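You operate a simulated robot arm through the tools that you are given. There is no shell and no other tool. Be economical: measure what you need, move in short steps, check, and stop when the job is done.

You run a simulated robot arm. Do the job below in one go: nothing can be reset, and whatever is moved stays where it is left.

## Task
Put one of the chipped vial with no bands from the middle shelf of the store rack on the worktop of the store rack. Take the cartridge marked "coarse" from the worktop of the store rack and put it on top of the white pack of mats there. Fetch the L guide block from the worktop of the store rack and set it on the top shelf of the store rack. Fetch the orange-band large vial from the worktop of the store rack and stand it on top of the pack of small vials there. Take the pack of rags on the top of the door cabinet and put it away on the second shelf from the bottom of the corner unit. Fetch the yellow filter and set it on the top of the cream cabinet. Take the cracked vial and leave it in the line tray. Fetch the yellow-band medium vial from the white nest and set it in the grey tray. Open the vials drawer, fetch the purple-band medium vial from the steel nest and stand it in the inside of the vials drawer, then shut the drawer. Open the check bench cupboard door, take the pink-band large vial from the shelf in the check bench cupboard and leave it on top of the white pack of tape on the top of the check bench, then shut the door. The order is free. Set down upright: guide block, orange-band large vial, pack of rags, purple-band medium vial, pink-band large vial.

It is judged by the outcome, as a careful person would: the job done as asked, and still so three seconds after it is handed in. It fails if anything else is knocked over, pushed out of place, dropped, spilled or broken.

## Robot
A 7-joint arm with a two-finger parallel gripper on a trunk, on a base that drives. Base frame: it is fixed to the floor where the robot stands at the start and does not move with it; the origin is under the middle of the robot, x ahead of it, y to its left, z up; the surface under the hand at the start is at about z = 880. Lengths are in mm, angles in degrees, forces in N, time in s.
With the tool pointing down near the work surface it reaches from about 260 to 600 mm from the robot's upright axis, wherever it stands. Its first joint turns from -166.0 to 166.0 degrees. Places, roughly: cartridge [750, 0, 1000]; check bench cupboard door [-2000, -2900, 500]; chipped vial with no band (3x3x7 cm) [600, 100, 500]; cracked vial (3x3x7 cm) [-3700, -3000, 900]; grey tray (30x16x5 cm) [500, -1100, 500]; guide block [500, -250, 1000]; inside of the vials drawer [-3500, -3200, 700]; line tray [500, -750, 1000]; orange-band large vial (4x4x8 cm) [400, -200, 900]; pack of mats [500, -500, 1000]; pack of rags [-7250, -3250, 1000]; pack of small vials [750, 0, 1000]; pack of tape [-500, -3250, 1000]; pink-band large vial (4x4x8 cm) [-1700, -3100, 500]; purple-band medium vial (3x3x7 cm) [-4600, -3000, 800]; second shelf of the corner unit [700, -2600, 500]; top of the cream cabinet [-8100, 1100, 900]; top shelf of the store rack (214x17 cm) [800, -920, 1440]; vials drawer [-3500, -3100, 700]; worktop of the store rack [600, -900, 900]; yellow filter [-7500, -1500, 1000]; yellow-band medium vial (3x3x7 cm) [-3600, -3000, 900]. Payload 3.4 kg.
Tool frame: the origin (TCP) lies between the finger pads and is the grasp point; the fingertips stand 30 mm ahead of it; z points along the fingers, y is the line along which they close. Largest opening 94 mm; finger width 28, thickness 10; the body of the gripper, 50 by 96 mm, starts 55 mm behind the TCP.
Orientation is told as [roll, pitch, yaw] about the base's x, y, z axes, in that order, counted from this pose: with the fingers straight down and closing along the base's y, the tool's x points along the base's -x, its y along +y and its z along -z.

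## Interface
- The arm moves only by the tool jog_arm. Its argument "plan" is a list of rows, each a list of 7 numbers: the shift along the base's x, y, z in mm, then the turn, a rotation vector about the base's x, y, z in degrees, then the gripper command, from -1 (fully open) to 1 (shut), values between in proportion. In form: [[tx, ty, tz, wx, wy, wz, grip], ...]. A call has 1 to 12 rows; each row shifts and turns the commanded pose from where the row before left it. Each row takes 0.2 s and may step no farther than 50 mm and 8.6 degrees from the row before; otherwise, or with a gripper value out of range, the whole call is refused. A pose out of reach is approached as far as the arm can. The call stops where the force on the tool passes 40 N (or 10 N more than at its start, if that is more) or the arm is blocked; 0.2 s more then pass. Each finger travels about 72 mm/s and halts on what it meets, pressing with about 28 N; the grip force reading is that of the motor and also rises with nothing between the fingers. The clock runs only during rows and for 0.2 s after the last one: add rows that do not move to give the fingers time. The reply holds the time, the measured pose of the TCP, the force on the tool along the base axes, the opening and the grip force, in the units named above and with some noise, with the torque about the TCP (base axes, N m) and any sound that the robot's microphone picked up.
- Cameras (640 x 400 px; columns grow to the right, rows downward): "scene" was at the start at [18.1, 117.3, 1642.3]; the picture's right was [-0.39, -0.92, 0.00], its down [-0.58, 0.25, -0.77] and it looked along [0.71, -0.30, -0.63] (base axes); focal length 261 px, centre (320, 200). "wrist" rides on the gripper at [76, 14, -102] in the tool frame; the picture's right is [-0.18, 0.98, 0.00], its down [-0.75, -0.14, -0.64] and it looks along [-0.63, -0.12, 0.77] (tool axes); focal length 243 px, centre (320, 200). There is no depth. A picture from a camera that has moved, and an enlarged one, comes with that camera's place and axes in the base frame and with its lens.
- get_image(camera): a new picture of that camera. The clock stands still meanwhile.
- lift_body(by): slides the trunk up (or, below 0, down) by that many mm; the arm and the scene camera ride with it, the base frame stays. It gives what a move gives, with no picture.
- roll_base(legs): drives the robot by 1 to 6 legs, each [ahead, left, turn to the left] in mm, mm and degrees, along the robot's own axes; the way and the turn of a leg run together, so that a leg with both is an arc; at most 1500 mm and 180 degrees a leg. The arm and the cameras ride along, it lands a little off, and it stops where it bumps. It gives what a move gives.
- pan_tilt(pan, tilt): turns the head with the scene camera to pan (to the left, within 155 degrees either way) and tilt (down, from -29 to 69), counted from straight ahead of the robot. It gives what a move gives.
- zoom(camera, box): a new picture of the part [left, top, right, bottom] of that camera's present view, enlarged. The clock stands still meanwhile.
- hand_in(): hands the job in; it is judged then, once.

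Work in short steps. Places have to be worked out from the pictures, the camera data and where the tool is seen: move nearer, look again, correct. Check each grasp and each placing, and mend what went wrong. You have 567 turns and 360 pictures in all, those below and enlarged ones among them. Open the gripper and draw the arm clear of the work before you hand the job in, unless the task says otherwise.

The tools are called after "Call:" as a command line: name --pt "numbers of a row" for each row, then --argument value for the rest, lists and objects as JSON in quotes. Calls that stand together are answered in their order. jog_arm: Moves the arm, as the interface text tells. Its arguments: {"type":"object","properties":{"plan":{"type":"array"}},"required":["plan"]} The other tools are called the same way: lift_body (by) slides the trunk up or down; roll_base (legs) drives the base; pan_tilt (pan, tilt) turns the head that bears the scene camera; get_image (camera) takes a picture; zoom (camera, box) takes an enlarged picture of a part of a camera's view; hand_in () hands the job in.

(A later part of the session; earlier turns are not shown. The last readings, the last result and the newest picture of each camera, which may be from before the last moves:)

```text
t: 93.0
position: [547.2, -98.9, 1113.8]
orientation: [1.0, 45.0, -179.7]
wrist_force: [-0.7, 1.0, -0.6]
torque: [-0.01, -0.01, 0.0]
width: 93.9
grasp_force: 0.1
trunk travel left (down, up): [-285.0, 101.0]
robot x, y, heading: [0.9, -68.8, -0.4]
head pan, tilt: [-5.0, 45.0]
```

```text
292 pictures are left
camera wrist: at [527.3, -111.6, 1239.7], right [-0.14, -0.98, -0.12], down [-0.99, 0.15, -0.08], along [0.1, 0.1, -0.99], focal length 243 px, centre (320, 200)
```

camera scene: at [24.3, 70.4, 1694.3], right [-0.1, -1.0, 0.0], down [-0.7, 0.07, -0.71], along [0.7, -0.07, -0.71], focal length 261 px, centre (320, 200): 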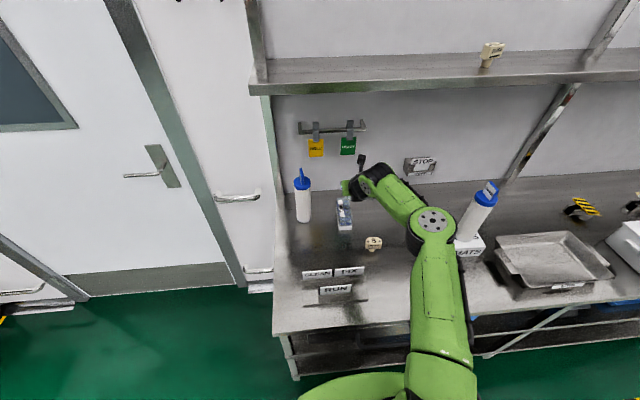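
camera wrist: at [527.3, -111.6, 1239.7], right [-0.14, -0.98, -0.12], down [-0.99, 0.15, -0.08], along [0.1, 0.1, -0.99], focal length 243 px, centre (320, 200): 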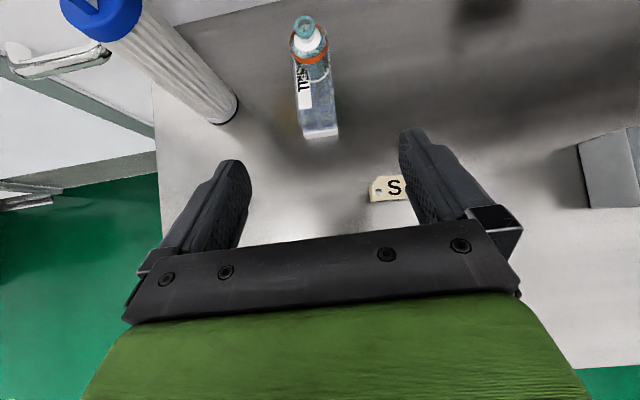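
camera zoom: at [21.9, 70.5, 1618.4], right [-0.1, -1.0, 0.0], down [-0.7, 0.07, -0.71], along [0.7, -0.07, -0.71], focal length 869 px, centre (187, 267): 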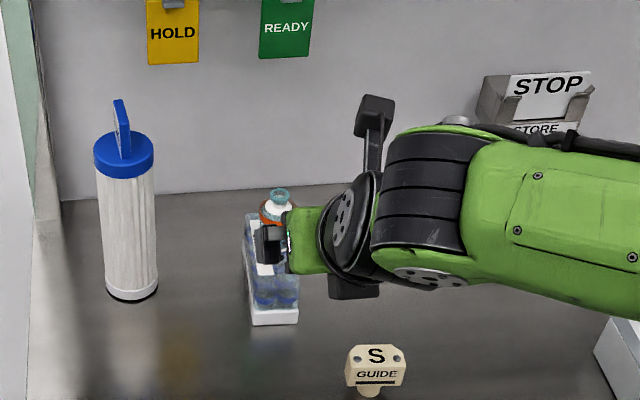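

Orange vial is well placed. Next the chipped vial under the worktop: I back off, lower the trunk and look under it.

Call:
roll_base --legs '[[-430, 0, 0.5], [0, 60, 0]]'

Call:
lift_body --by -283

Call:
pan_tilt --pan -5 --tilt 35

Call:
get_image --camera "scene"

```text
t: 96.2
position: [129.5, -32.5, 1112.1]
orientation: [1.2, 44.8, -179.2]
wrist_force: [0.3, 0.3, 0.2]
torque: [-0.04, 0.03, -0.02]
width: 94.0
grasp_force: 0.1
trunk travel left (down, up): [-285.0, 101.0]
robot x, y, heading: [-417.5, -6.8, -0.3]
head pan, tilt: [-5.0, 45.0]
```

```text
t: 99.0
position: [129.4, -34.4, 831.3]
orientation: [1.1, 44.9, -179.3]
wrist_force: [0.3, 0.6, 0.2]
torque: [-0.03, -0.02, 0.0]
width: 94.0
grasp_force: 0.1
trunk travel left (down, up): [-2.0, 384.0]
robot x, y, heading: [-418.2, -12.1, -0.6]
head pan, tilt: [-5.0, 45.0]
```

```text
t: 99.8
position: [129.8, -34.9, 830.1]
orientation: [1.1, 44.9, -179.3]
wrist_force: [0.7, 0.2, 0.6]
torque: [0.0, 0.0, 0.0]
width: 94.2
grasp_force: 0.1
trunk travel left (down, up): [-2.0, 384.0]
robot x, y, heading: [-415.1, -13.1, -0.3]
head pan, tilt: [-5.0, 35.0]
```

```text
291 pictures are left
camera scene: at [-388.6, 132.0, 1351.2], right [-0.09, -1.0, 0.0], down [-0.57, 0.05, -0.82], along [0.82, -0.08, -0.57], focal length 261 px, centre (320, 200)
```

scene: 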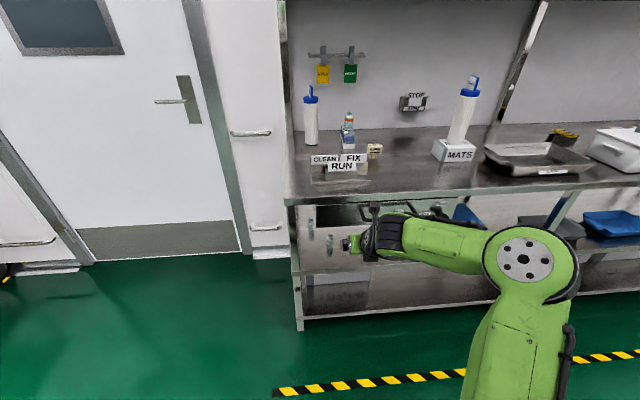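

Vials are visible on the middle shelf. I level the hand and lower it to look under the worktop with the wrist camera.

Call:
jog_arm --pt "0 8 -20 0 -8 0 -1" --pt "0 8 -20 0 -8 0 -1" --pt "0 8 -20 0 -8 0 -1" --pt "0 8 -20 0 -8 0 -1" --pt "0 8 -20 0 -8 0 -1" --pt "0 0 -40 0 0 0 -1" --pt "0 0 -40 0 0 0 -1" --pt "0 0 0 0 0 0 -1"

Call:
get_image --camera "wrist"

Call:
get_image --camera "scene"

```text
t: 101.5
position: [128.9, 5.5, 652.4]
orientation: [5.8, 84.8, -174.8]
wrist_force: [0.3, -0.8, -0.1]
torque: [0.01, 0.01, -0.03]
width: 94.1
grasp_force: 0.0
trunk travel left (down, up): [-2.0, 384.0]
robot x, y, heading: [-416.4, -8.8, -0.2]
head pan, tilt: [-5.0, 35.0]
```

```text
290 pictures are left
camera wrist: at [33.2, -6.9, 736.9], right [-0.03, -0.98, -0.17], down [-0.71, 0.14, -0.69], along [0.71, 0.11, -0.7], focal length 243 px, centre (320, 200)
```

wrist: 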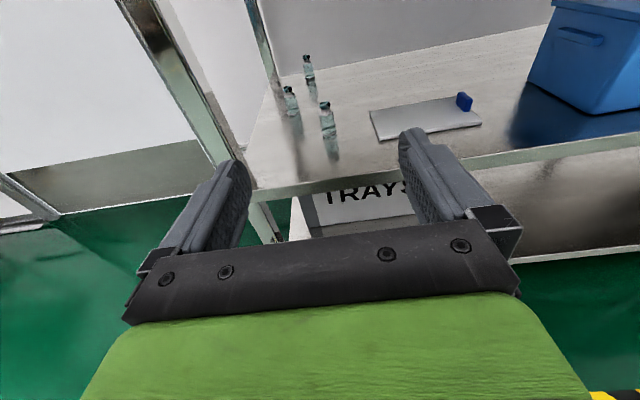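

```text
289 pictures are left
camera scene: at [-388.4, 132.2, 1351.2], right [-0.09, -1.0, 0.0], down [-0.57, 0.05, -0.82], along [0.82, -0.08, -0.57], focal length 261 px, centre (320, 200)
```

scene: 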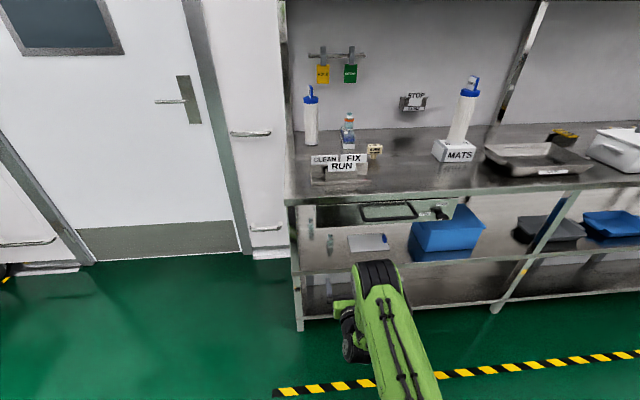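

Three vials on the shelf. I zoom in to tell which are chipped.

Call:
zoom --camera "wrist" --box '[270, 40, 350, 160]'

Call:
zoom --camera "scene" --box '[290, 195, 350, 275]'

```text
3.33 times, centred on (310, 100) of wrist
camera zoom: at [33.2, -6.9, 736.9], right [-0.03, -0.98, -0.17], down [-0.71, 0.14, -0.69], along [0.71, 0.11, -0.7], focal length 809 px, centre (353, 533)
```

zoom: 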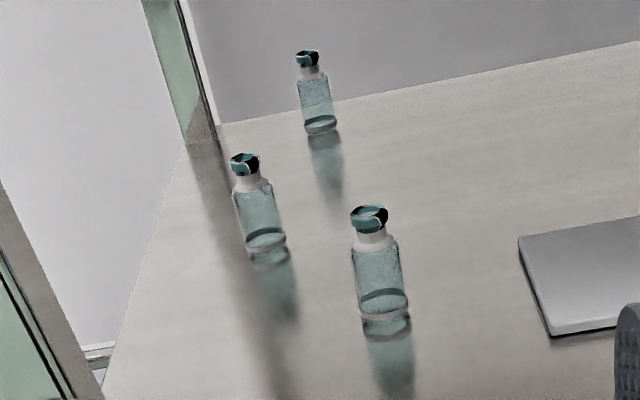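

```text
5.00 times, centred on (320, 235) of scene
camera zoom: at [-388.4, 132.2, 1351.2], right [-0.09, -1.0, 0.0], down [-0.57, 0.05, -0.82], along [0.82, -0.08, -0.57], focal length 1304 px, centre (320, 25)
```

zoom: 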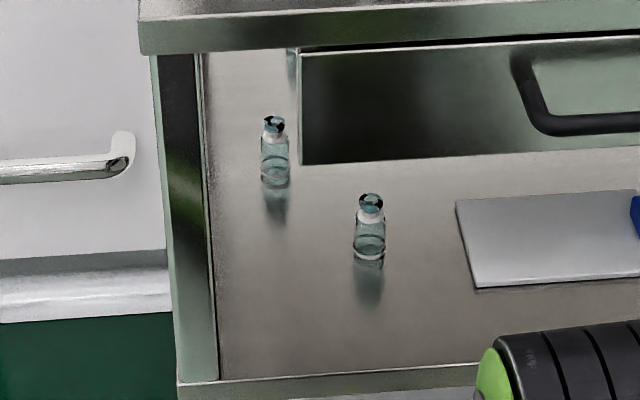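

All three carry the dark chip, so any will do; the nearest stands at about (513,5) on a shelf at z≈448. I pitch the hand 20° down, lower it, and drive in under the worktop.

Call:
jog_arm --pt "0 0 -20 0 7.5 0 -0.4" --pt "0 0 -30 0 7.5 0 -0.4" --pt "0 0 -30 0 0 0 -0.4" --pt "0 0 -20 0 0 0 -0.4" --pt "0 0 0 0 0 0 -0.4"

Call:
roll_base --legs '[[230, 0, 0]]'

Call:
get_image --camera "wrist"

Call:
get_image --camera "scene"

```text
t: 102.8
position: [128.9, 6.8, 551.1]
orientation: [1.8, 69.9, -178.8]
wrist_force: [-0.1, -0.7, 0.7]
torque: [-0.01, -0.01, -0.04]
width: 65.7
grasp_force: 0.0
trunk travel left (down, up): [-2.0, 384.0]
robot x, y, heading: [-418.3, -10.2, -0.2]
head pan, tilt: [-5.0, 35.0]
```

```text
t: 104.5
position: [358.3, 3.4, 551.4]
orientation: [1.8, 69.8, -178.9]
wrist_force: [1.0, 0.2, -0.6]
torque: [-0.02, 0.02, 0.01]
width: 65.9
grasp_force: 0.0
trunk travel left (down, up): [-2.0, 384.0]
robot x, y, heading: [-190.2, -12.2, -0.3]
head pan, tilt: [-5.0, 35.0]
```

```text
286 pictures are left
camera wrist: at [287.3, -8.3, 658.5], right [-0.07, -0.98, -0.16], down [-0.86, 0.14, -0.49], along [0.5, 0.1, -0.86], focal length 243 px, centre (320, 200)
```

wrist: 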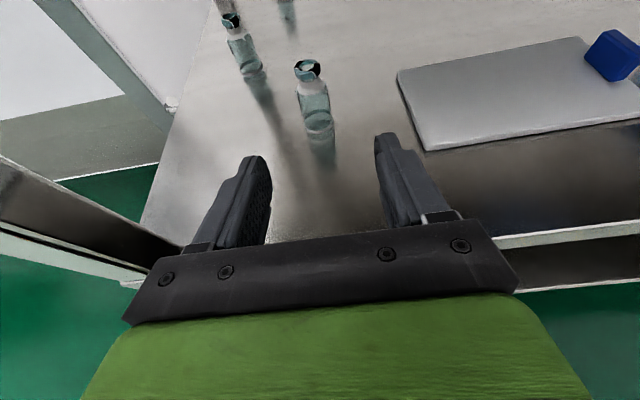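

```text
285 pictures are left
camera scene: at [-159.2, 130.5, 1351.2], right [-0.09, -1.0, 0.0], down [-0.57, 0.05, -0.82], along [0.82, -0.08, -0.57], focal length 261 px, centre (320, 200)
```

scene: 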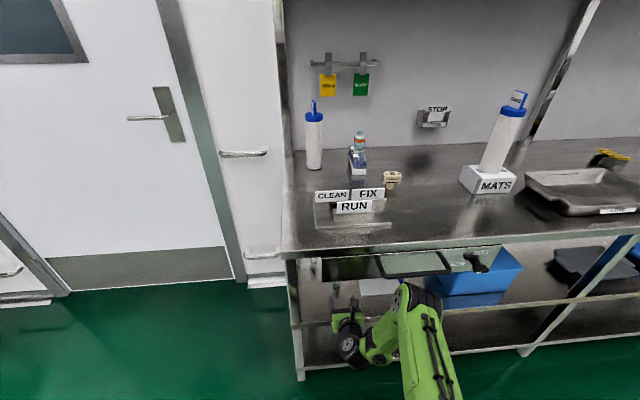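

Vial at ≈(512,7). I lower to z≈487 and advance in steps.

Call:
jog_arm --pt "0 4 -32 0 0 0 -0.4" --pt "0 0 -32 0 0 0 -0.4" --pt "40 0 0 0 0 0 -0.4" --pt "40 0 0 0 0 0 -0.4" --pt "30 0 0 0 0 0 -0.4" --pt "0 0 0 0 0 0 -0.4"

Call:
get_image --camera "wrist"

Call:
zoom --camera "scene" --box '[270, 230, 470, 380]'

```text
t: 105.0
position: [358.2, 7.6, 502.8]
orientation: [-0.2, 70.4, 178.9]
wrist_force: [-0.3, -0.5, 1.7]
torque: [-0.02, 0.11, 0.01]
width: 65.7
grasp_force: 0.2
trunk travel left (down, up): [-2.0, 384.0]
robot x, y, heading: [-187.6, -9.9, -0.4]
head pan, tilt: [-5.0, 35.0]
stopped in row 2: the force on the tool passed its limit at 138 N (the readings are from after the stop); the commanded pose is now the measured one
```

```text
284 pictures are left
camera wrist: at [285.5, -5.9, 609.6], right [-0.08, -0.98, -0.17], down [-0.85, 0.16, -0.49], along [0.51, 0.11, -0.85], focal length 243 px, centre (320, 200)
```

wrist: 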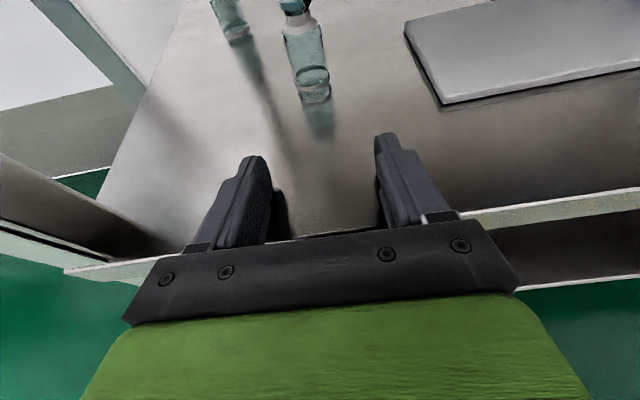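

```text
2.67 times, centred on (370, 305) of scene
camera zoom: at [-161.7, 130.9, 1351.4], right [-0.1, -1.0, 0.0], down [-0.57, 0.05, -0.82], along [0.82, -0.08, -0.57], focal length 695 px, centre (187, -80)
```

zoom: 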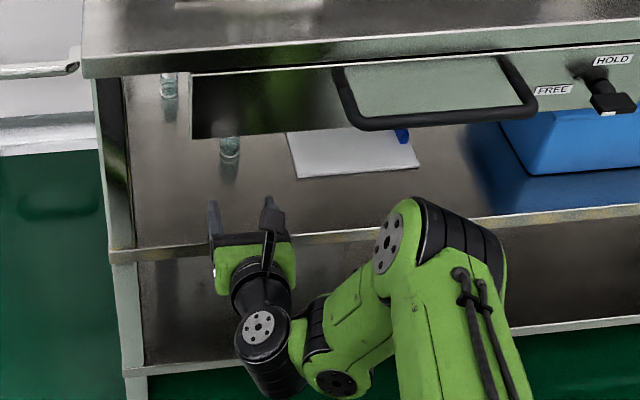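

The move stopped on a force spike, nothing visibly touching. I probe with tiny steps to find what is limiting.

Call:
jog_arm --pt "0 0 0 0 0 0 -0.4" --pt "0 0 -4 0 0 0 -0.4" --pt "0 0 0 0 0 0 -0.4"

```text
t: 105.7
position: [358.7, 7.9, 503.3]
orientation: [-0.4, 70.9, 178.4]
wrist_force: [-15.7, 1.9, 20.2]
torque: [-0.71, -0.11, -0.6]
width: 65.0
grasp_force: 0.0
trunk travel left (down, up): [-2.0, 384.0]
robot x, y, heading: [-187.5, -10.1, -0.2]
head pan, tilt: [-5.0, 35.0]
stopped in row 3: the force on the tool passed its limit at 41 N (the readings are from after the stop); the commanded pose is now the measured one
```

The force line points to the right fingertip touching the shelf: the shelf is at z≈480, so the vial is at about (480,7). I raise to z≈520 and advance.

Call:
jog_arm --pt "0 0 18 0 0 0 -0.4" --pt "40 0 0 0 0 0 -0.4" --pt "30 0 0 0 0 0 -0.4" --pt "0 0 0 0 0 0 -0.4"

Call:
get_image --camera "wrist"

```text
t: 106.7
position: [430.0, 4.3, 515.7]
orientation: [-0.2, 70.6, 178.7]
wrist_force: [0.0, -0.6, 1.0]
torque: [-0.01, -0.01, -0.02]
width: 65.6
grasp_force: 0.1
trunk travel left (down, up): [-2.0, 384.0]
robot x, y, heading: [-185.9, -11.2, -0.6]
head pan, tilt: [-5.0, 35.0]
```

```text
282 pictures are left
camera wrist: at [357.9, -8.6, 623.0], right [-0.08, -0.98, -0.17], down [-0.85, 0.16, -0.5], along [0.51, 0.11, -0.85], focal length 243 px, centre (320, 200)
```

wrist: 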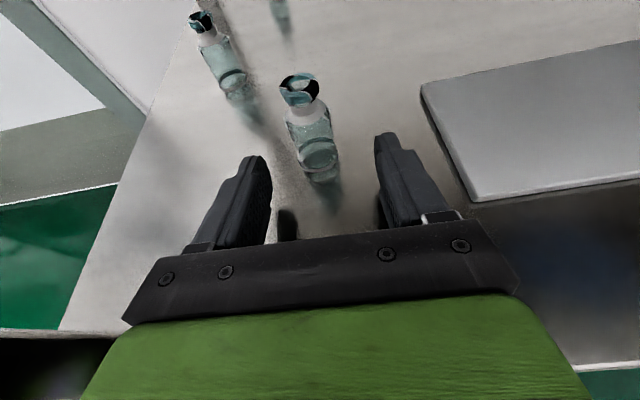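

Consistent: vial at (475,5). Advance 46 and close.

Call:
jog_arm --pt "25 1 0 0 0 0 -0.4" --pt "20 0 0 0 0 0 -0.4" --pt "0 0 0 0 0 0 0" --pt "0 0 0 0 0 0 0.4" --pt "0 0 0 0 0 0 1" --pt "0 0 0 0 0 0 1" --pt "0 0 0 0 0 0 1"

Call:
get_image --camera "wrist"

```text
t: 108.3
position: [474.7, 7.1, 517.3]
orientation: [-0.1, 70.6, 178.7]
wrist_force: [0.0, -0.2, -0.6]
torque: [0.02, 0.0, -0.01]
width: 28.9
grasp_force: 28.4
trunk travel left (down, up): [-2.0, 384.0]
robot x, y, heading: [-184.7, -10.8, -0.2]
head pan, tilt: [-5.0, 35.0]
```

```text
281 pictures are left
camera wrist: at [402.6, -5.9, 623.9], right [-0.08, -0.98, -0.17], down [-0.85, 0.16, -0.5], along [0.52, 0.11, -0.85], focal length 243 px, centre (320, 200)
```

wrist: 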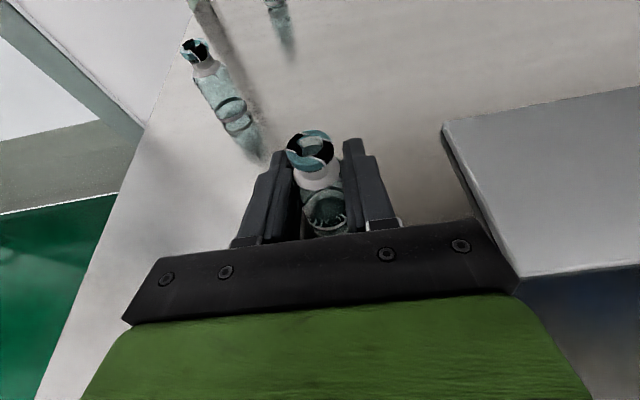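

Gripped (28.9 mm). I lift it clear, back out, raise and shift right to a free part of the worktop.

Call:
jog_arm --pt "0 0 15 0 0 0 1" --pt "0 0 25 0 0 0 1" --pt "0 0 0 0 0 0 1"

Call:
roll_base --legs '[[-310, 0, 0], [0, -280, 0]]'

Call:
lift_body --by 300

Call:
jog_arm --pt "0 0 40 0 0 0 1" --pt "0 0 40 0 0 0 1" --pt "0 0 40 0 0 0 1"

Call:
get_image --camera "wrist"

Call:
get_image --camera "scene"

```text
t: 109.1
position: [476.5, 7.7, 556.8]
orientation: [-0.2, 70.6, 178.6]
wrist_force: [-0.8, -0.9, -0.5]
torque: [-0.03, -0.01, 0.02]
width: 29.4
grasp_force: 28.0
trunk travel left (down, up): [-2.0, 384.0]
robot x, y, heading: [-185.8, -13.6, -0.4]
head pan, tilt: [-5.0, 35.0]
```

```text
t: 112.7
position: [167.7, -265.8, 557.2]
orientation: [-0.2, 70.5, 179.1]
wrist_force: [0.4, -0.3, -0.6]
torque: [-0.03, 0.0, -0.01]
width: 29.1
grasp_force: 27.8
trunk travel left (down, up): [-2.0, 384.0]
robot x, y, heading: [-500.4, -291.7, -0.0]
head pan, tilt: [-5.0, 35.0]
```

```text
t: 115.7
position: [168.1, -266.2, 855.5]
orientation: [-0.3, 70.6, 179.0]
wrist_force: [-0.4, -0.2, -0.1]
torque: [0.01, -0.02, 0.03]
width: 28.5
grasp_force: 27.9
trunk travel left (down, up): [-302.0, 84.0]
robot x, y, heading: [-494.5, -292.1, 0.0]
head pan, tilt: [-5.0, 35.0]
```

```text
t: 116.5
position: [166.6, -268.2, 976.4]
orientation: [-0.2, 70.5, 179.2]
wrist_force: [0.4, 0.9, -0.5]
torque: [0.01, 0.01, -0.05]
width: 28.4
grasp_force: 28.0
trunk travel left (down, up): [-302.0, 84.0]
robot x, y, heading: [-496.4, -293.4, -0.1]
head pan, tilt: [-5.0, 35.0]
```

```text
280 pictures are left
camera wrist: at [95.0, -281.2, 1083.1], right [-0.07, -0.98, -0.17], down [-0.85, 0.15, -0.5], along [0.51, 0.11, -0.85], focal length 243 px, centre (320, 200)
```

wrist: 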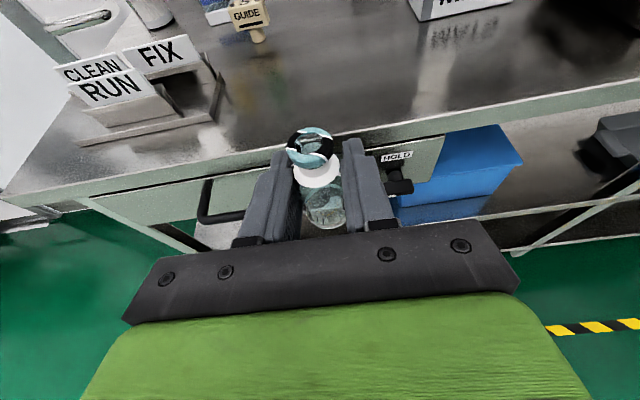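

```text
279 pictures are left
camera scene: at [-468.7, -149.5, 1650.4], right [-0.09, -1.0, 0.0], down [-0.57, 0.05, -0.82], along [0.82, -0.07, -0.57], focal length 261 px, centre (320, 200)
```

scene: 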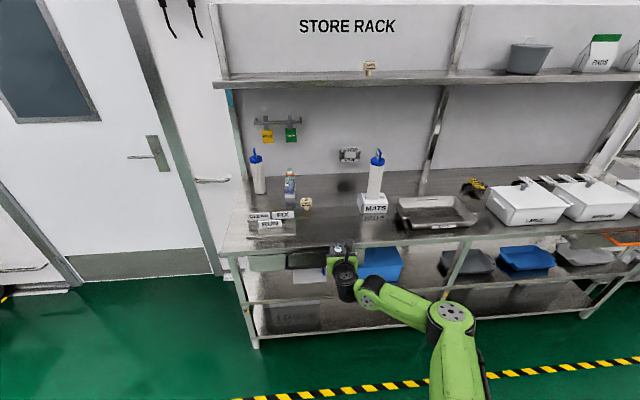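

I drive ahead 190 mm, bringing the vial over the worktop.

Call:
roll_base --legs '[[190, 0, 0]]'

Call:
get_image --camera "wrist"

Call:
get_image --camera "scene"

```text
t: 118.1
position: [357.7, -268.5, 976.4]
orientation: [-0.2, 70.5, 179.2]
wrist_force: [0.6, -0.9, -0.8]
torque: [-0.01, 0.0, -0.02]
width: 28.3
grasp_force: 28.3
trunk travel left (down, up): [-302.0, 84.0]
robot x, y, heading: [-305.9, -290.2, 0.1]
head pan, tilt: [-5.0, 35.0]
```

```text
278 pictures are left
camera wrist: at [285.7, -281.2, 1081.9], right [-0.07, -0.98, -0.17], down [-0.85, 0.15, -0.5], along [0.51, 0.11, -0.85], focal length 243 px, centre (320, 200)
```

wrist: 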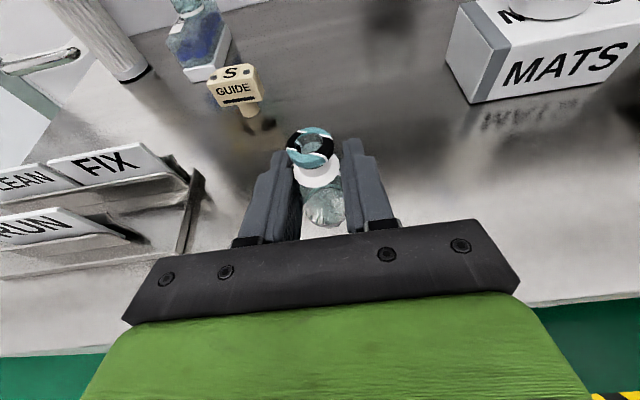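

```text
277 pictures are left
camera scene: at [-277.2, -149.3, 1650.3], right [-0.09, -1.0, 0.0], down [-0.57, 0.05, -0.82], along [0.82, -0.07, -0.57], focal length 261 px, centre (320, 200)
```

scene: 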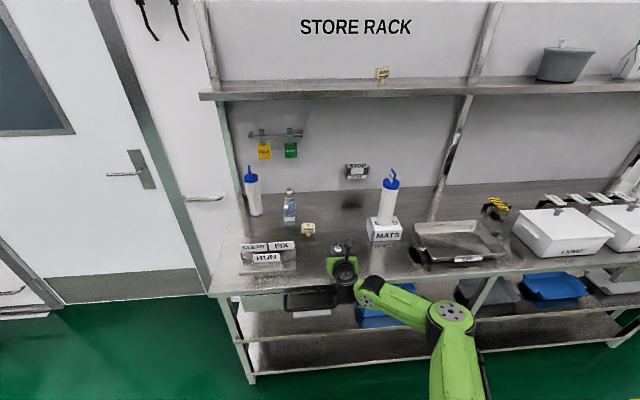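

Clear spot; edge is at x≈300. I lower to contact (expected z≈917).

Call:
jog_arm --pt "0 0 -25 0 0 0 1" --pt "0 0 -20 0 0 0 1" --pt "0 0 -5 0 0 0 1" --pt "0 0 -3 0 0 0 1" --pt "0 0 0 0 0 0 1"

Call:
jog_arm --pt "0 0 -3 0 0 0 1" --pt "0 0 0 0 0 0 1"

```text
t: 119.3
position: [356.4, -266.0, 924.4]
orientation: [-0.2, 70.6, 179.1]
wrist_force: [-0.7, -0.1, -0.8]
torque: [0.02, -0.03, 0.02]
width: 28.2
grasp_force: 27.5
trunk travel left (down, up): [-302.0, 84.0]
robot x, y, heading: [-304.3, -292.6, -0.1]
head pan, tilt: [-5.0, 35.0]
```

```text
t: 119.9
position: [356.7, -266.8, 920.9]
orientation: [-0.1, 70.5, 179.1]
wrist_force: [0.0, 0.9, -0.4]
torque: [-0.01, 0.01, 0.02]
width: 28.4
grasp_force: 27.6
trunk travel left (down, up): [-302.0, 84.0]
robot x, y, heading: [-308.8, -287.8, 0.2]
head pan, tilt: [-5.0, 35.0]
```

Call:
jog_arm --pt "0 0 -2 0 0 0 1" --pt "0 0 -2 0 0 0 1" --pt "0 0 0 0 0 0 1"

Call:
zoom --camera "scene" --box '[300, 220, 400, 300]'

```text
t: 120.7
position: [355.8, -268.4, 918.1]
orientation: [-0.3, 70.6, 178.8]
wrist_force: [1.2, -0.2, 3.8]
torque: [-0.01, -0.05, -0.01]
width: 28.2
grasp_force: 27.6
trunk travel left (down, up): [-302.0, 84.0]
robot x, y, heading: [-305.7, -294.9, 0.2]
head pan, tilt: [-5.0, 35.0]
```

```text
5.00 times, centred on (350, 260) of scene
camera zoom: at [-279.4, -149.3, 1650.4], right [-0.09, -1.0, 0.0], down [-0.57, 0.05, -0.82], along [0.82, -0.07, -0.57], focal length 1304 px, centre (170, -100)
```

zoom: 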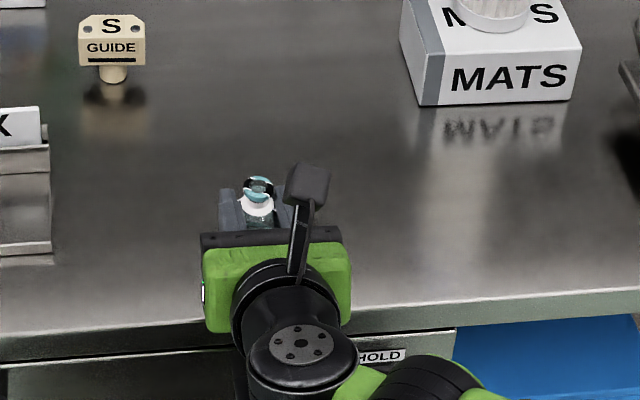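

Touching (3.8 N). I release and back straight out.

Call:
jog_arm --pt "0 0 0 0 0 0 0.4" --pt "0 0 0 0 0 0 0" --pt "0 0 0 0 0 0 -0.4" --pt "0 0 0 0 0 0 -0.4" --pt "-30 0 3 0 0 0 -0.4" --pt "-40 0 10 0 0 0 -0.4" --pt "-40 0 20 0 0 0 -0.4"

Call:
get_image --camera "wrist"

```text
t: 122.3
position: [244.6, -266.5, 949.0]
orientation: [0.1, 70.5, 179.2]
wrist_force: [0.4, -0.4, -0.4]
torque: [-0.01, -0.01, 0.05]
width: 65.7
grasp_force: 0.0
trunk travel left (down, up): [-302.0, 84.0]
robot x, y, heading: [-304.4, -291.1, -0.1]
head pan, tilt: [-5.0, 35.0]
```

```text
275 pictures are left
camera wrist: at [171.8, -280.0, 1056.2], right [-0.07, -0.98, -0.17], down [-0.85, 0.15, -0.5], along [0.51, 0.11, -0.85], focal length 243 px, centre (320, 200)
```

wrist: 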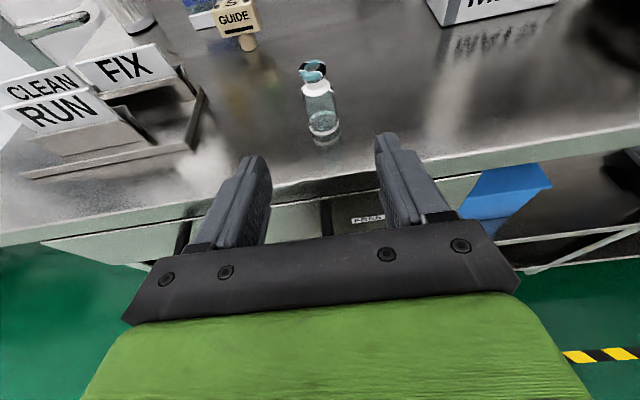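

The chipped vial stands on the worktop. Now I look around the room to plan the tour.

Call:
pan_tilt --pan -60 --tilt 20

Call:
get_image --camera "scene"

Call:
pan_tilt --pan -105 --tilt 15

Call:
get_image --camera "scene"

Call:
pan_tilt --pan -150 --tilt 15

Call:
get_image --camera "scene"

```text
t: 123.5
position: [245.4, -266.2, 949.1]
orientation: [-0.2, 70.6, 179.0]
wrist_force: [-0.1, 0.0, 0.7]
torque: [-0.02, 0.02, -0.02]
width: 65.9
grasp_force: 0.1
trunk travel left (down, up): [-302.0, 84.0]
robot x, y, heading: [-305.7, -292.5, -0.1]
head pan, tilt: [-60.0, 20.0]
```

```text
274 pictures are left
camera scene: at [-320.2, -222.2, 1674.2], right [-0.87, -0.5, 0.0], down [-0.17, 0.3, -0.94], along [0.47, -0.81, -0.34], focal length 261 px, centre (320, 200)
```

scene: 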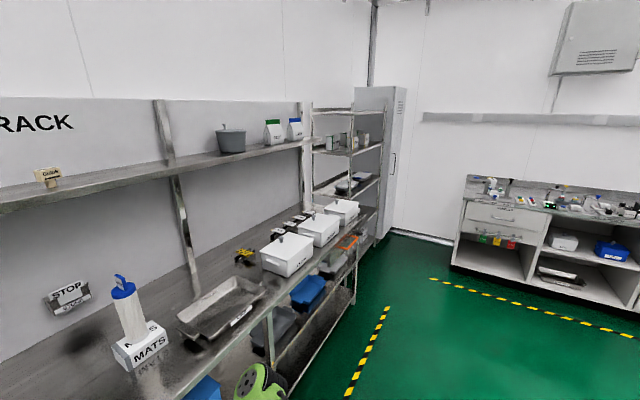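

```text
t: 124.6
position: [245.1, -267.0, 949.7]
orientation: [-0.2, 70.5, 179.0]
wrist_force: [0.5, -0.1, 0.0]
torque: [0.02, 0.02, -0.01]
width: 65.6
grasp_force: 0.0
trunk travel left (down, up): [-302.0, 84.0]
robot x, y, heading: [-304.2, -289.9, -0.3]
head pan, tilt: [-105.0, 15.0]
```

```text
273 pictures are left
camera scene: at [-390.9, -231.8, 1682.4], right [-0.97, 0.26, 0.0], down [0.07, 0.25, -0.97], along [-0.25, -0.93, -0.26], focal length 261 px, centre (320, 200)
```

scene: 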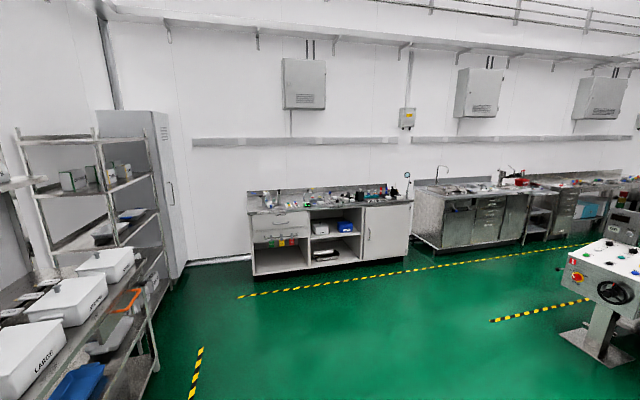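

```text
t: 125.8
position: [245.4, -266.1, 949.7]
orientation: [-0.4, 70.6, 179.2]
wrist_force: [-0.5, -0.5, 0.4]
torque: [0.01, -0.01, 0.01]
width: 66.0
grasp_force: 0.1
trunk travel left (down, up): [-302.0, 84.0]
robot x, y, heading: [-306.7, -295.3, 0.0]
head pan, tilt: [-150.0, 15.0]
```

```text
272 pictures are left
camera scene: at [-447.6, -188.3, 1682.4], right [-0.5, 0.87, 0.0], down [0.22, 0.13, -0.97], along [-0.84, -0.48, -0.26], focal length 261 px, centre (320, 200)
```

scene: 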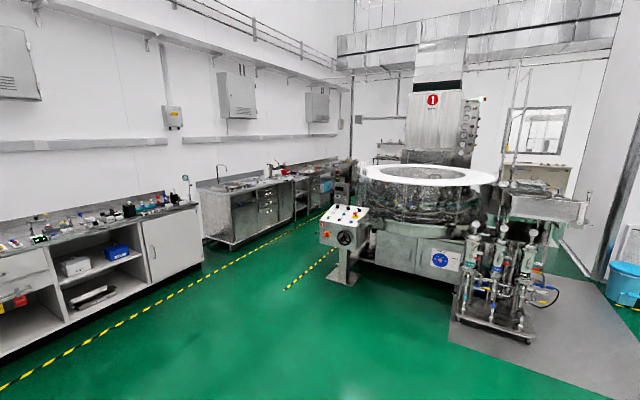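

The check bench is along the south wall, the steel bench further on. I tuck the arm, turn to face south and drive to the check bench.

Call:
jog_arm --pt "-40 0 30 0 0 0 -1" --pt "-40 0 30 0 0 0 -1" --pt "-40 0 30 0 0 0 -1"

Call:
roll_base --legs '[[-250, 0, 0], [0, 0, -90], [1400, 0, 0], [0, -1150, 0]]'

Call:
pan_tilt --pan 0 --tilt 30

Call:
get_image --camera "scene"

```text
t: 126.5
position: [134.4, -270.8, 1034.4]
orientation: [-0.5, 70.6, 178.8]
wrist_force: [-0.4, -0.3, 0.3]
torque: [0.02, -0.02, 0.01]
width: 94.0
grasp_force: 0.1
out of reach, approached as far as the arm can: row 3
trunk travel left (down, up): [-302.0, 84.0]
robot x, y, heading: [-304.6, -293.6, -0.1]
head pan, tilt: [-150.0, 15.0]
```

```text
t: 144.1
position: [-1646.4, -2130.4, 1033.9]
orientation: [-0.3, 70.6, 91.2]
wrist_force: [0.1, -0.1, 0.1]
torque: [0.0, 0.03, 0.0]
width: 93.9
grasp_force: 0.0
trunk travel left (down, up): [-302.0, 84.0]
robot x, y, heading: [-1688.3, -1688.1, -88.0]
head pan, tilt: [-150.0, 15.0]
```

```text
t: 146.4
position: [-1645.9, -2131.6, 1032.5]
orientation: [-0.1, 70.5, 91.1]
wrist_force: [-0.3, -0.1, -0.8]
torque: [0.01, 0.01, 0.03]
width: 93.8
grasp_force: 0.0
trunk travel left (down, up): [-302.0, 84.0]
robot x, y, heading: [-1688.1, -1692.5, -87.7]
head pan, tilt: [0.0, 30.0]
```

```text
271 pictures are left
camera scene: at [-1533.9, -1717.4, 1658.1], right [-1.0, -0.04, 0.0], down [-0.02, 0.5, -0.87], along [0.03, -0.87, -0.5], focal length 261 px, centre (320, 200)
```

scene: 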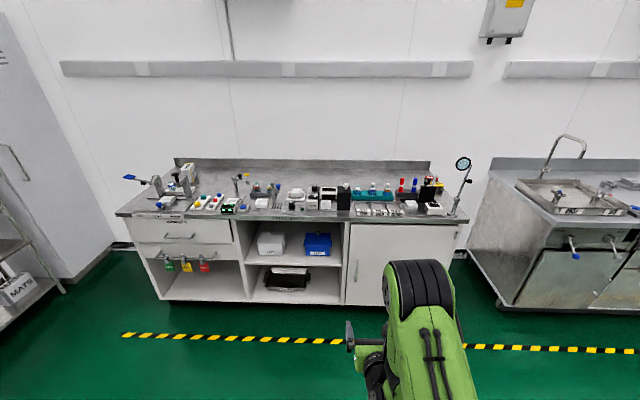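

I zoom in on the door and the bench-top packs.

Call:
zoom --camera "scene" --box '[330, 170, 480, 320]'

Call:
zoom --camera "scene" --box '[110, 150, 290, 280]'

Call:
zoom --camera "scene" --box '[270, 150, 480, 230]'

```text
2.67 times, centred on (405, 245) of scene
camera zoom: at [-1533.9, -1717.4, 1658.1], right [-1.0, -0.04, 0.0], down [-0.02, 0.5, -0.87], along [0.03, -0.87, -0.5], focal length 695 px, centre (93, 80)
```

zoom: 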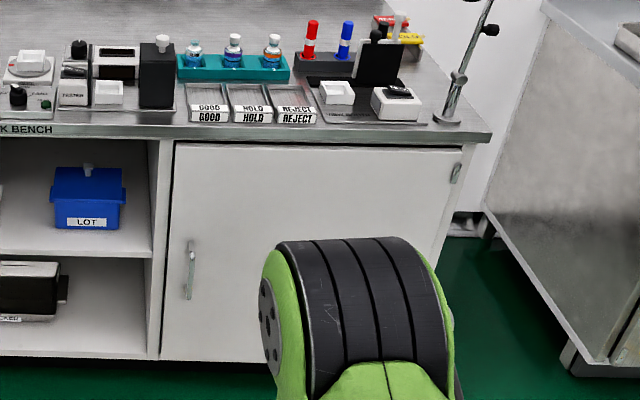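

```text
3.08 times, centred on (200, 215) of scene
camera zoom: at [-1533.9, -1717.4, 1658.1], right [-1.0, -0.04, 0.0], down [-0.02, 0.5, -0.87], along [0.03, -0.87, -0.5], focal length 802 px, centre (689, 154)
```

zoom: 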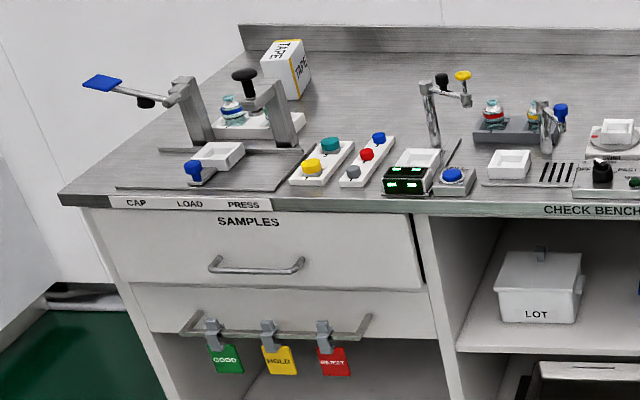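

```text
3.05 times, centred on (375, 190) of scene
camera zoom: at [-1533.9, -1717.4, 1658.1], right [-1.0, -0.04, 0.0], down [-0.02, 0.5, -0.87], along [0.03, -0.87, -0.5], focal length 795 px, centre (152, 230)
```

zoom: 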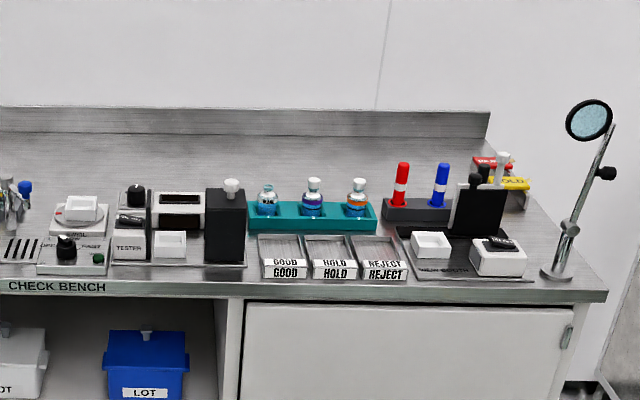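

Door handle is a vertical bar at about x≈-1715, z≈440–560, hinge on the right (x≈-2170). I square up, drive closer and lower the hand in front of the handle.

Call:
roll_base --legs '[[0, 0, -2.2], [480, -20, 0]]'

Call:
lift_body --by -300

Call:
jog_arm --pt "0 0 -45 0 0 0 -1" --pt "0 0 -45 0 0 0 -1" --pt "0 0 -45 0 0 0 -1" --pt "0 0 -45 0 0 0 -1"

Call:
get_image --camera "wrist"

Call:
get_image --camera "scene"

```text
t: 149.7
position: [-1686.6, -2618.8, 1032.5]
orientation: [-0.3, 70.5, 88.9]
wrist_force: [-0.3, 0.3, -0.6]
torque: [-0.02, -0.02, 0.01]
width: 94.1
grasp_force: 0.1
trunk travel left (down, up): [-302.0, 84.0]
robot x, y, heading: [-1706.4, -2179.6, -90.3]
head pan, tilt: [0.0, 30.0]
```

```text
t: 152.7
position: [-1685.7, -2619.0, 734.1]
orientation: [-0.2, 70.5, 88.9]
wrist_force: [0.3, -0.2, 0.5]
torque: [0.02, -0.02, -0.02]
width: 93.8
grasp_force: 0.1
trunk travel left (down, up): [-2.0, 384.0]
robot x, y, heading: [-1705.8, -2177.2, -90.3]
head pan, tilt: [0.0, 30.0]
```

```text
t: 153.7
position: [-1688.2, -2616.3, 550.9]
orientation: [-0.2, 70.6, 88.8]
wrist_force: [0.2, 0.0, -0.3]
torque: [0.02, -0.02, -0.01]
width: 94.0
grasp_force: 0.2
trunk travel left (down, up): [-2.0, 384.0]
robot x, y, heading: [-1709.3, -2177.4, -90.2]
head pan, tilt: [0.0, 30.0]
```

```text
267 pictures are left
camera wrist: at [-1702.9, -2545.6, 656.9], right [-0.98, 0.08, -0.18], down [0.16, 0.85, -0.5], along [0.11, -0.52, -0.85], focal length 243 px, centre (320, 200)
```

wrist: 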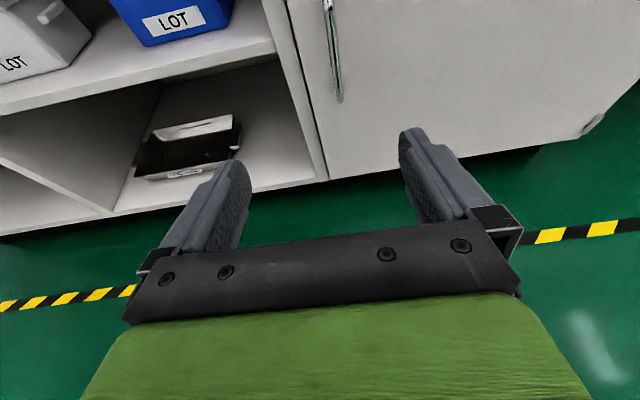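

```text
266 pictures are left
camera scene: at [-1556.6, -2211.0, 1359.0], right [-1.0, 0.0, 0.0], down [0.0, 0.5, -0.87], along [0.0, -0.87, -0.5], focal length 261 px, centre (320, 200)
```

scene: 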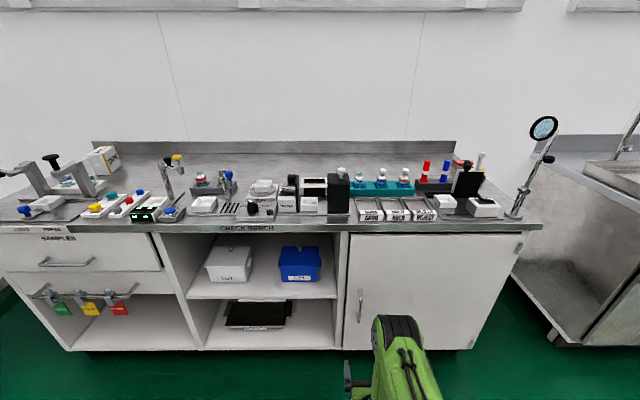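

Handle located: x=-1714, y≈-2867, z 417–606. I drive 150 ahead and bring the fingers around the bar.

Call:
roll_base --legs '[[150, 0, 0]]'

Call:
jog_arm --pt "-20 0 -30 0 0 0 -1" --pt "-6 -30 0 0 0 0 -1" --pt "0 -20 0 0 0 0 -1" --pt "0 0 0 0 0 0 -1"

Call:
get_image --camera "wrist"

```text
t: 155.1
position: [-1689.8, -2764.9, 550.3]
orientation: [-0.1, 70.5, 88.8]
wrist_force: [-0.1, 0.7, -0.7]
torque: [0.03, 0.0, 0.01]
width: 94.0
grasp_force: 0.1
trunk travel left (down, up): [-2.0, 384.0]
robot x, y, heading: [-1707.5, -2325.7, -90.2]
head pan, tilt: [0.0, 30.0]
```

```text
t: 156.1
position: [-1715.8, -2816.2, 520.7]
orientation: [-0.2, 70.5, 88.6]
wrist_force: [-0.3, -0.3, 0.3]
torque: [0.01, 0.01, 0.01]
width: 94.0
grasp_force: 0.1
trunk travel left (down, up): [-2.0, 384.0]
robot x, y, heading: [-1706.3, -2325.3, -90.1]
head pan, tilt: [0.0, 30.0]
```

```text
265 pictures are left
camera wrist: at [-1730.3, -2745.1, 627.4], right [-0.98, 0.08, -0.18], down [0.16, 0.85, -0.5], along [0.11, -0.51, -0.85], focal length 243 px, centre (320, 200)
```

wrist: 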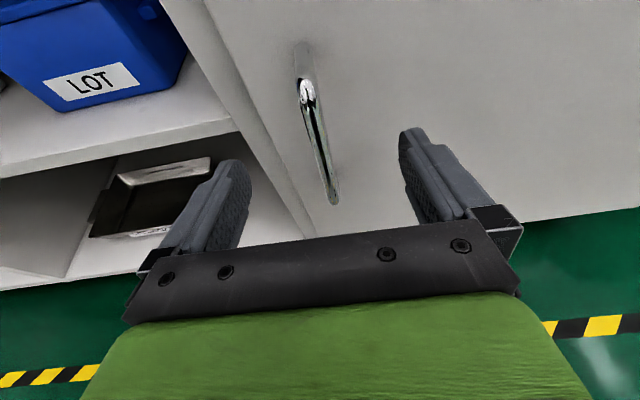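

Call:
jog_arm --pt "0 -20 0 0 0 0 -0.6" --pt "0 -12 0 0 0 0 -0.4" --pt "0 0 0 0 0 0 -0.4"

Call:
get_image --camera "wrist"

```text
t: 156.9
position: [-1716.5, -2846.9, 518.6]
orientation: [-0.2, 70.5, 88.8]
wrist_force: [0.3, 0.4, -0.7]
torque: [0.02, -0.03, 0.02]
width: 65.9
grasp_force: 0.1
trunk travel left (down, up): [-2.0, 384.0]
robot x, y, heading: [-1705.8, -2328.5, -90.4]
head pan, tilt: [0.0, 30.0]
```

```text
264 pictures are left
camera wrist: at [-1730.2, -2776.7, 625.6], right [-0.98, 0.08, -0.17], down [0.16, 0.85, -0.5], along [0.11, -0.51, -0.85], focal length 243 px, centre (320, 200)
```

wrist: 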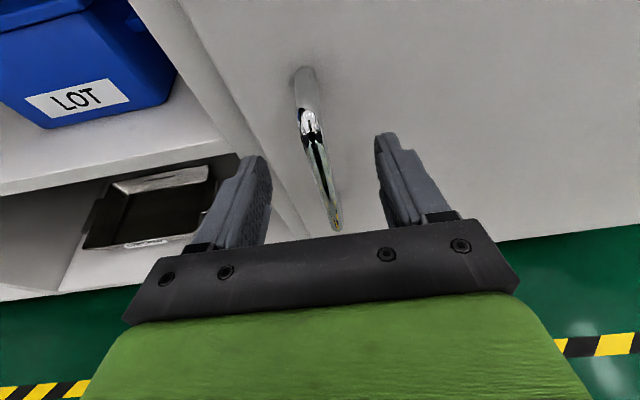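

Call:
jog_arm --pt "0 -12 0 0 0 0 -0.3" --pt "0 0 0 0 0 0 0.2" --pt "0 0 0 0 0 0 1" --pt "0 0 0 0 0 0 1" --pt "0 0 0 0 0 0 1" --pt "0 0 0 0 0 0 1"

Call:
get_image --camera "wrist"

```text
t: 158.3
position: [-1716.6, -2859.7, 520.0]
orientation: [-0.2, 70.6, 88.9]
wrist_force: [6.9, 0.1, 0.8]
torque: [-0.08, 0.31, 0.17]
width: 13.9
grasp_force: 45.1
trunk travel left (down, up): [-2.0, 384.0]
robot x, y, heading: [-1709.4, -2329.0, -90.1]
head pan, tilt: [0.0, 30.0]
```

```text
263 pictures are left
camera wrist: at [-1729.5, -2788.1, 625.7], right [-0.98, 0.08, -0.17], down [0.16, 0.85, -0.5], along [0.11, -0.51, -0.85], focal length 243 px, centre (320, 200)
```

wrist: 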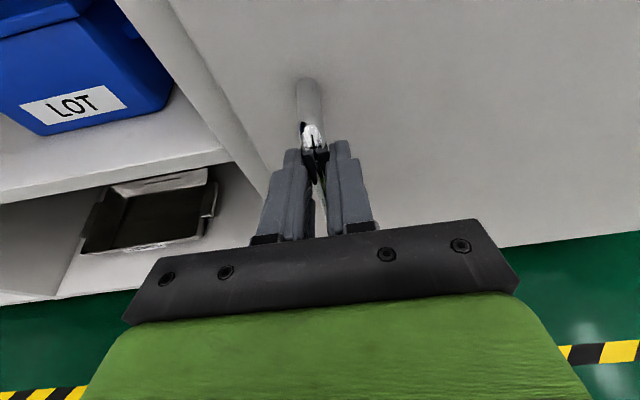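

Gripped. I pull the door along its arc in small steps.

Call:
jog_arm --pt "-1 24 0 0 0 3 1" --pt "-2 24 0 0 0 3 1" --pt "-3 24 0 0 0 3 1" --pt "-4 23 0 0 0 3 1" --pt "0 0 0 0 0 0 1"

Call:
get_image --camera "wrist"

```text
t: 159.2
position: [-1730.3, -2776.0, 520.5]
orientation: [0.5, 70.5, 99.3]
wrist_force: [-2.8, 0.2, 1.8]
torque: [-0.05, -0.5, -0.35]
width: 13.9
grasp_force: 45.2
out of reach, approached as far as the arm can: row 4
trunk travel left (down, up): [-2.0, 384.0]
robot x, y, heading: [-1710.8, -2324.8, -90.3]
head pan, tilt: [0.0, 30.0]
stopped in row 4: the force on the tool passed its limit at 47 N (the readings are from after the stop); the commanded pose is now the measured one
```

```text
262 pictures are left
camera wrist: at [-1756.5, -2707.9, 626.6], right [-0.98, -0.09, -0.17], down [0.01, 0.87, -0.5], along [0.19, -0.49, -0.85], focal length 243 px, centre (320, 200)
```

wrist: 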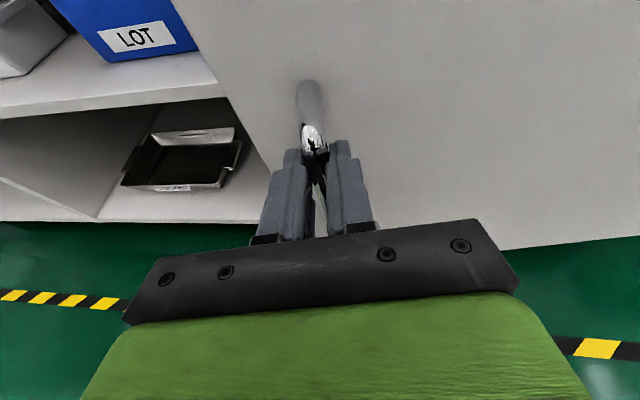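

The door moved about 10°; the arm is at its inner limit, so I continue by backing the base along the arc.

Call:
roll_base --legs '[[-72, -20, 0], [-72, -33, 0]]'

Call:
get_image --camera "wrist"

Call:
get_image --camera "scene"

```text
t: 160.9
position: [-1786.3, -2631.6, 520.0]
orientation: [0.9, 70.5, 99.2]
wrist_force: [-21.3, -11.9, -0.5]
torque: [0.47, -0.06, -0.34]
width: 14.0
grasp_force: 44.7
trunk travel left (down, up): [-2.0, 384.0]
robot x, y, heading: [-1760.7, -2181.9, -90.8]
head pan, tilt: [0.0, 30.0]
```

```text
261 pictures are left
camera wrist: at [-1811.6, -2563.3, 626.4], right [-0.98, -0.08, -0.17], down [0.01, 0.87, -0.5], along [0.19, -0.49, -0.85], focal length 243 px, centre (320, 200)
```

wrist: 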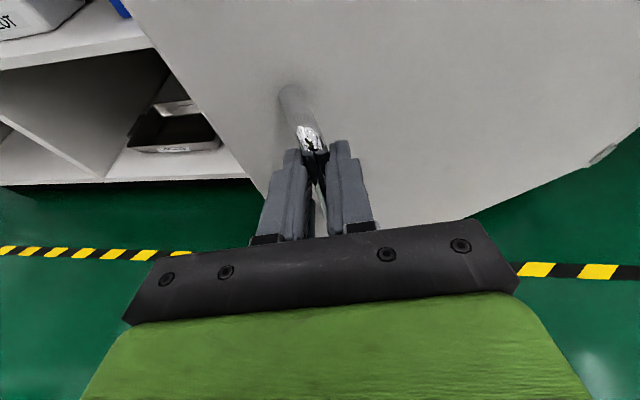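

```text
260 pictures are left
camera scene: at [-1612.1, -2217.4, 1359.2], right [-1.0, 0.01, 0.0], down [0.01, 0.5, -0.87], along [-0.01, -0.87, -0.5], focal length 261 px, centre (320, 200)
```

scene: 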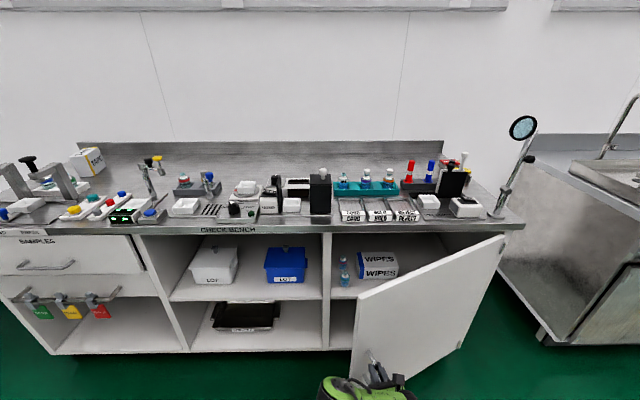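

Working well: door ~33° open, the vial and a WIPES pack visible inside. One more pull step.

Call:
roll_base --legs '[[-60, -70, 0]]'

```text
t: 161.8
position: [-1796.2, -2616.6, 519.8]
orientation: [0.4, 70.6, 99.8]
wrist_force: [2.1, 1.5, 3.3]
torque: [0.33, 0.17, -0.1]
width: 13.8
grasp_force: 44.7
trunk travel left (down, up): [-2.0, 384.0]
robot x, y, heading: [-1777.3, -2165.7, -90.9]
head pan, tilt: [0.0, 30.0]
stopped in leg 1: the force on the tool passed its limit at 56 N (the readings are from after the stop); the commanded pose is now the measured one
```

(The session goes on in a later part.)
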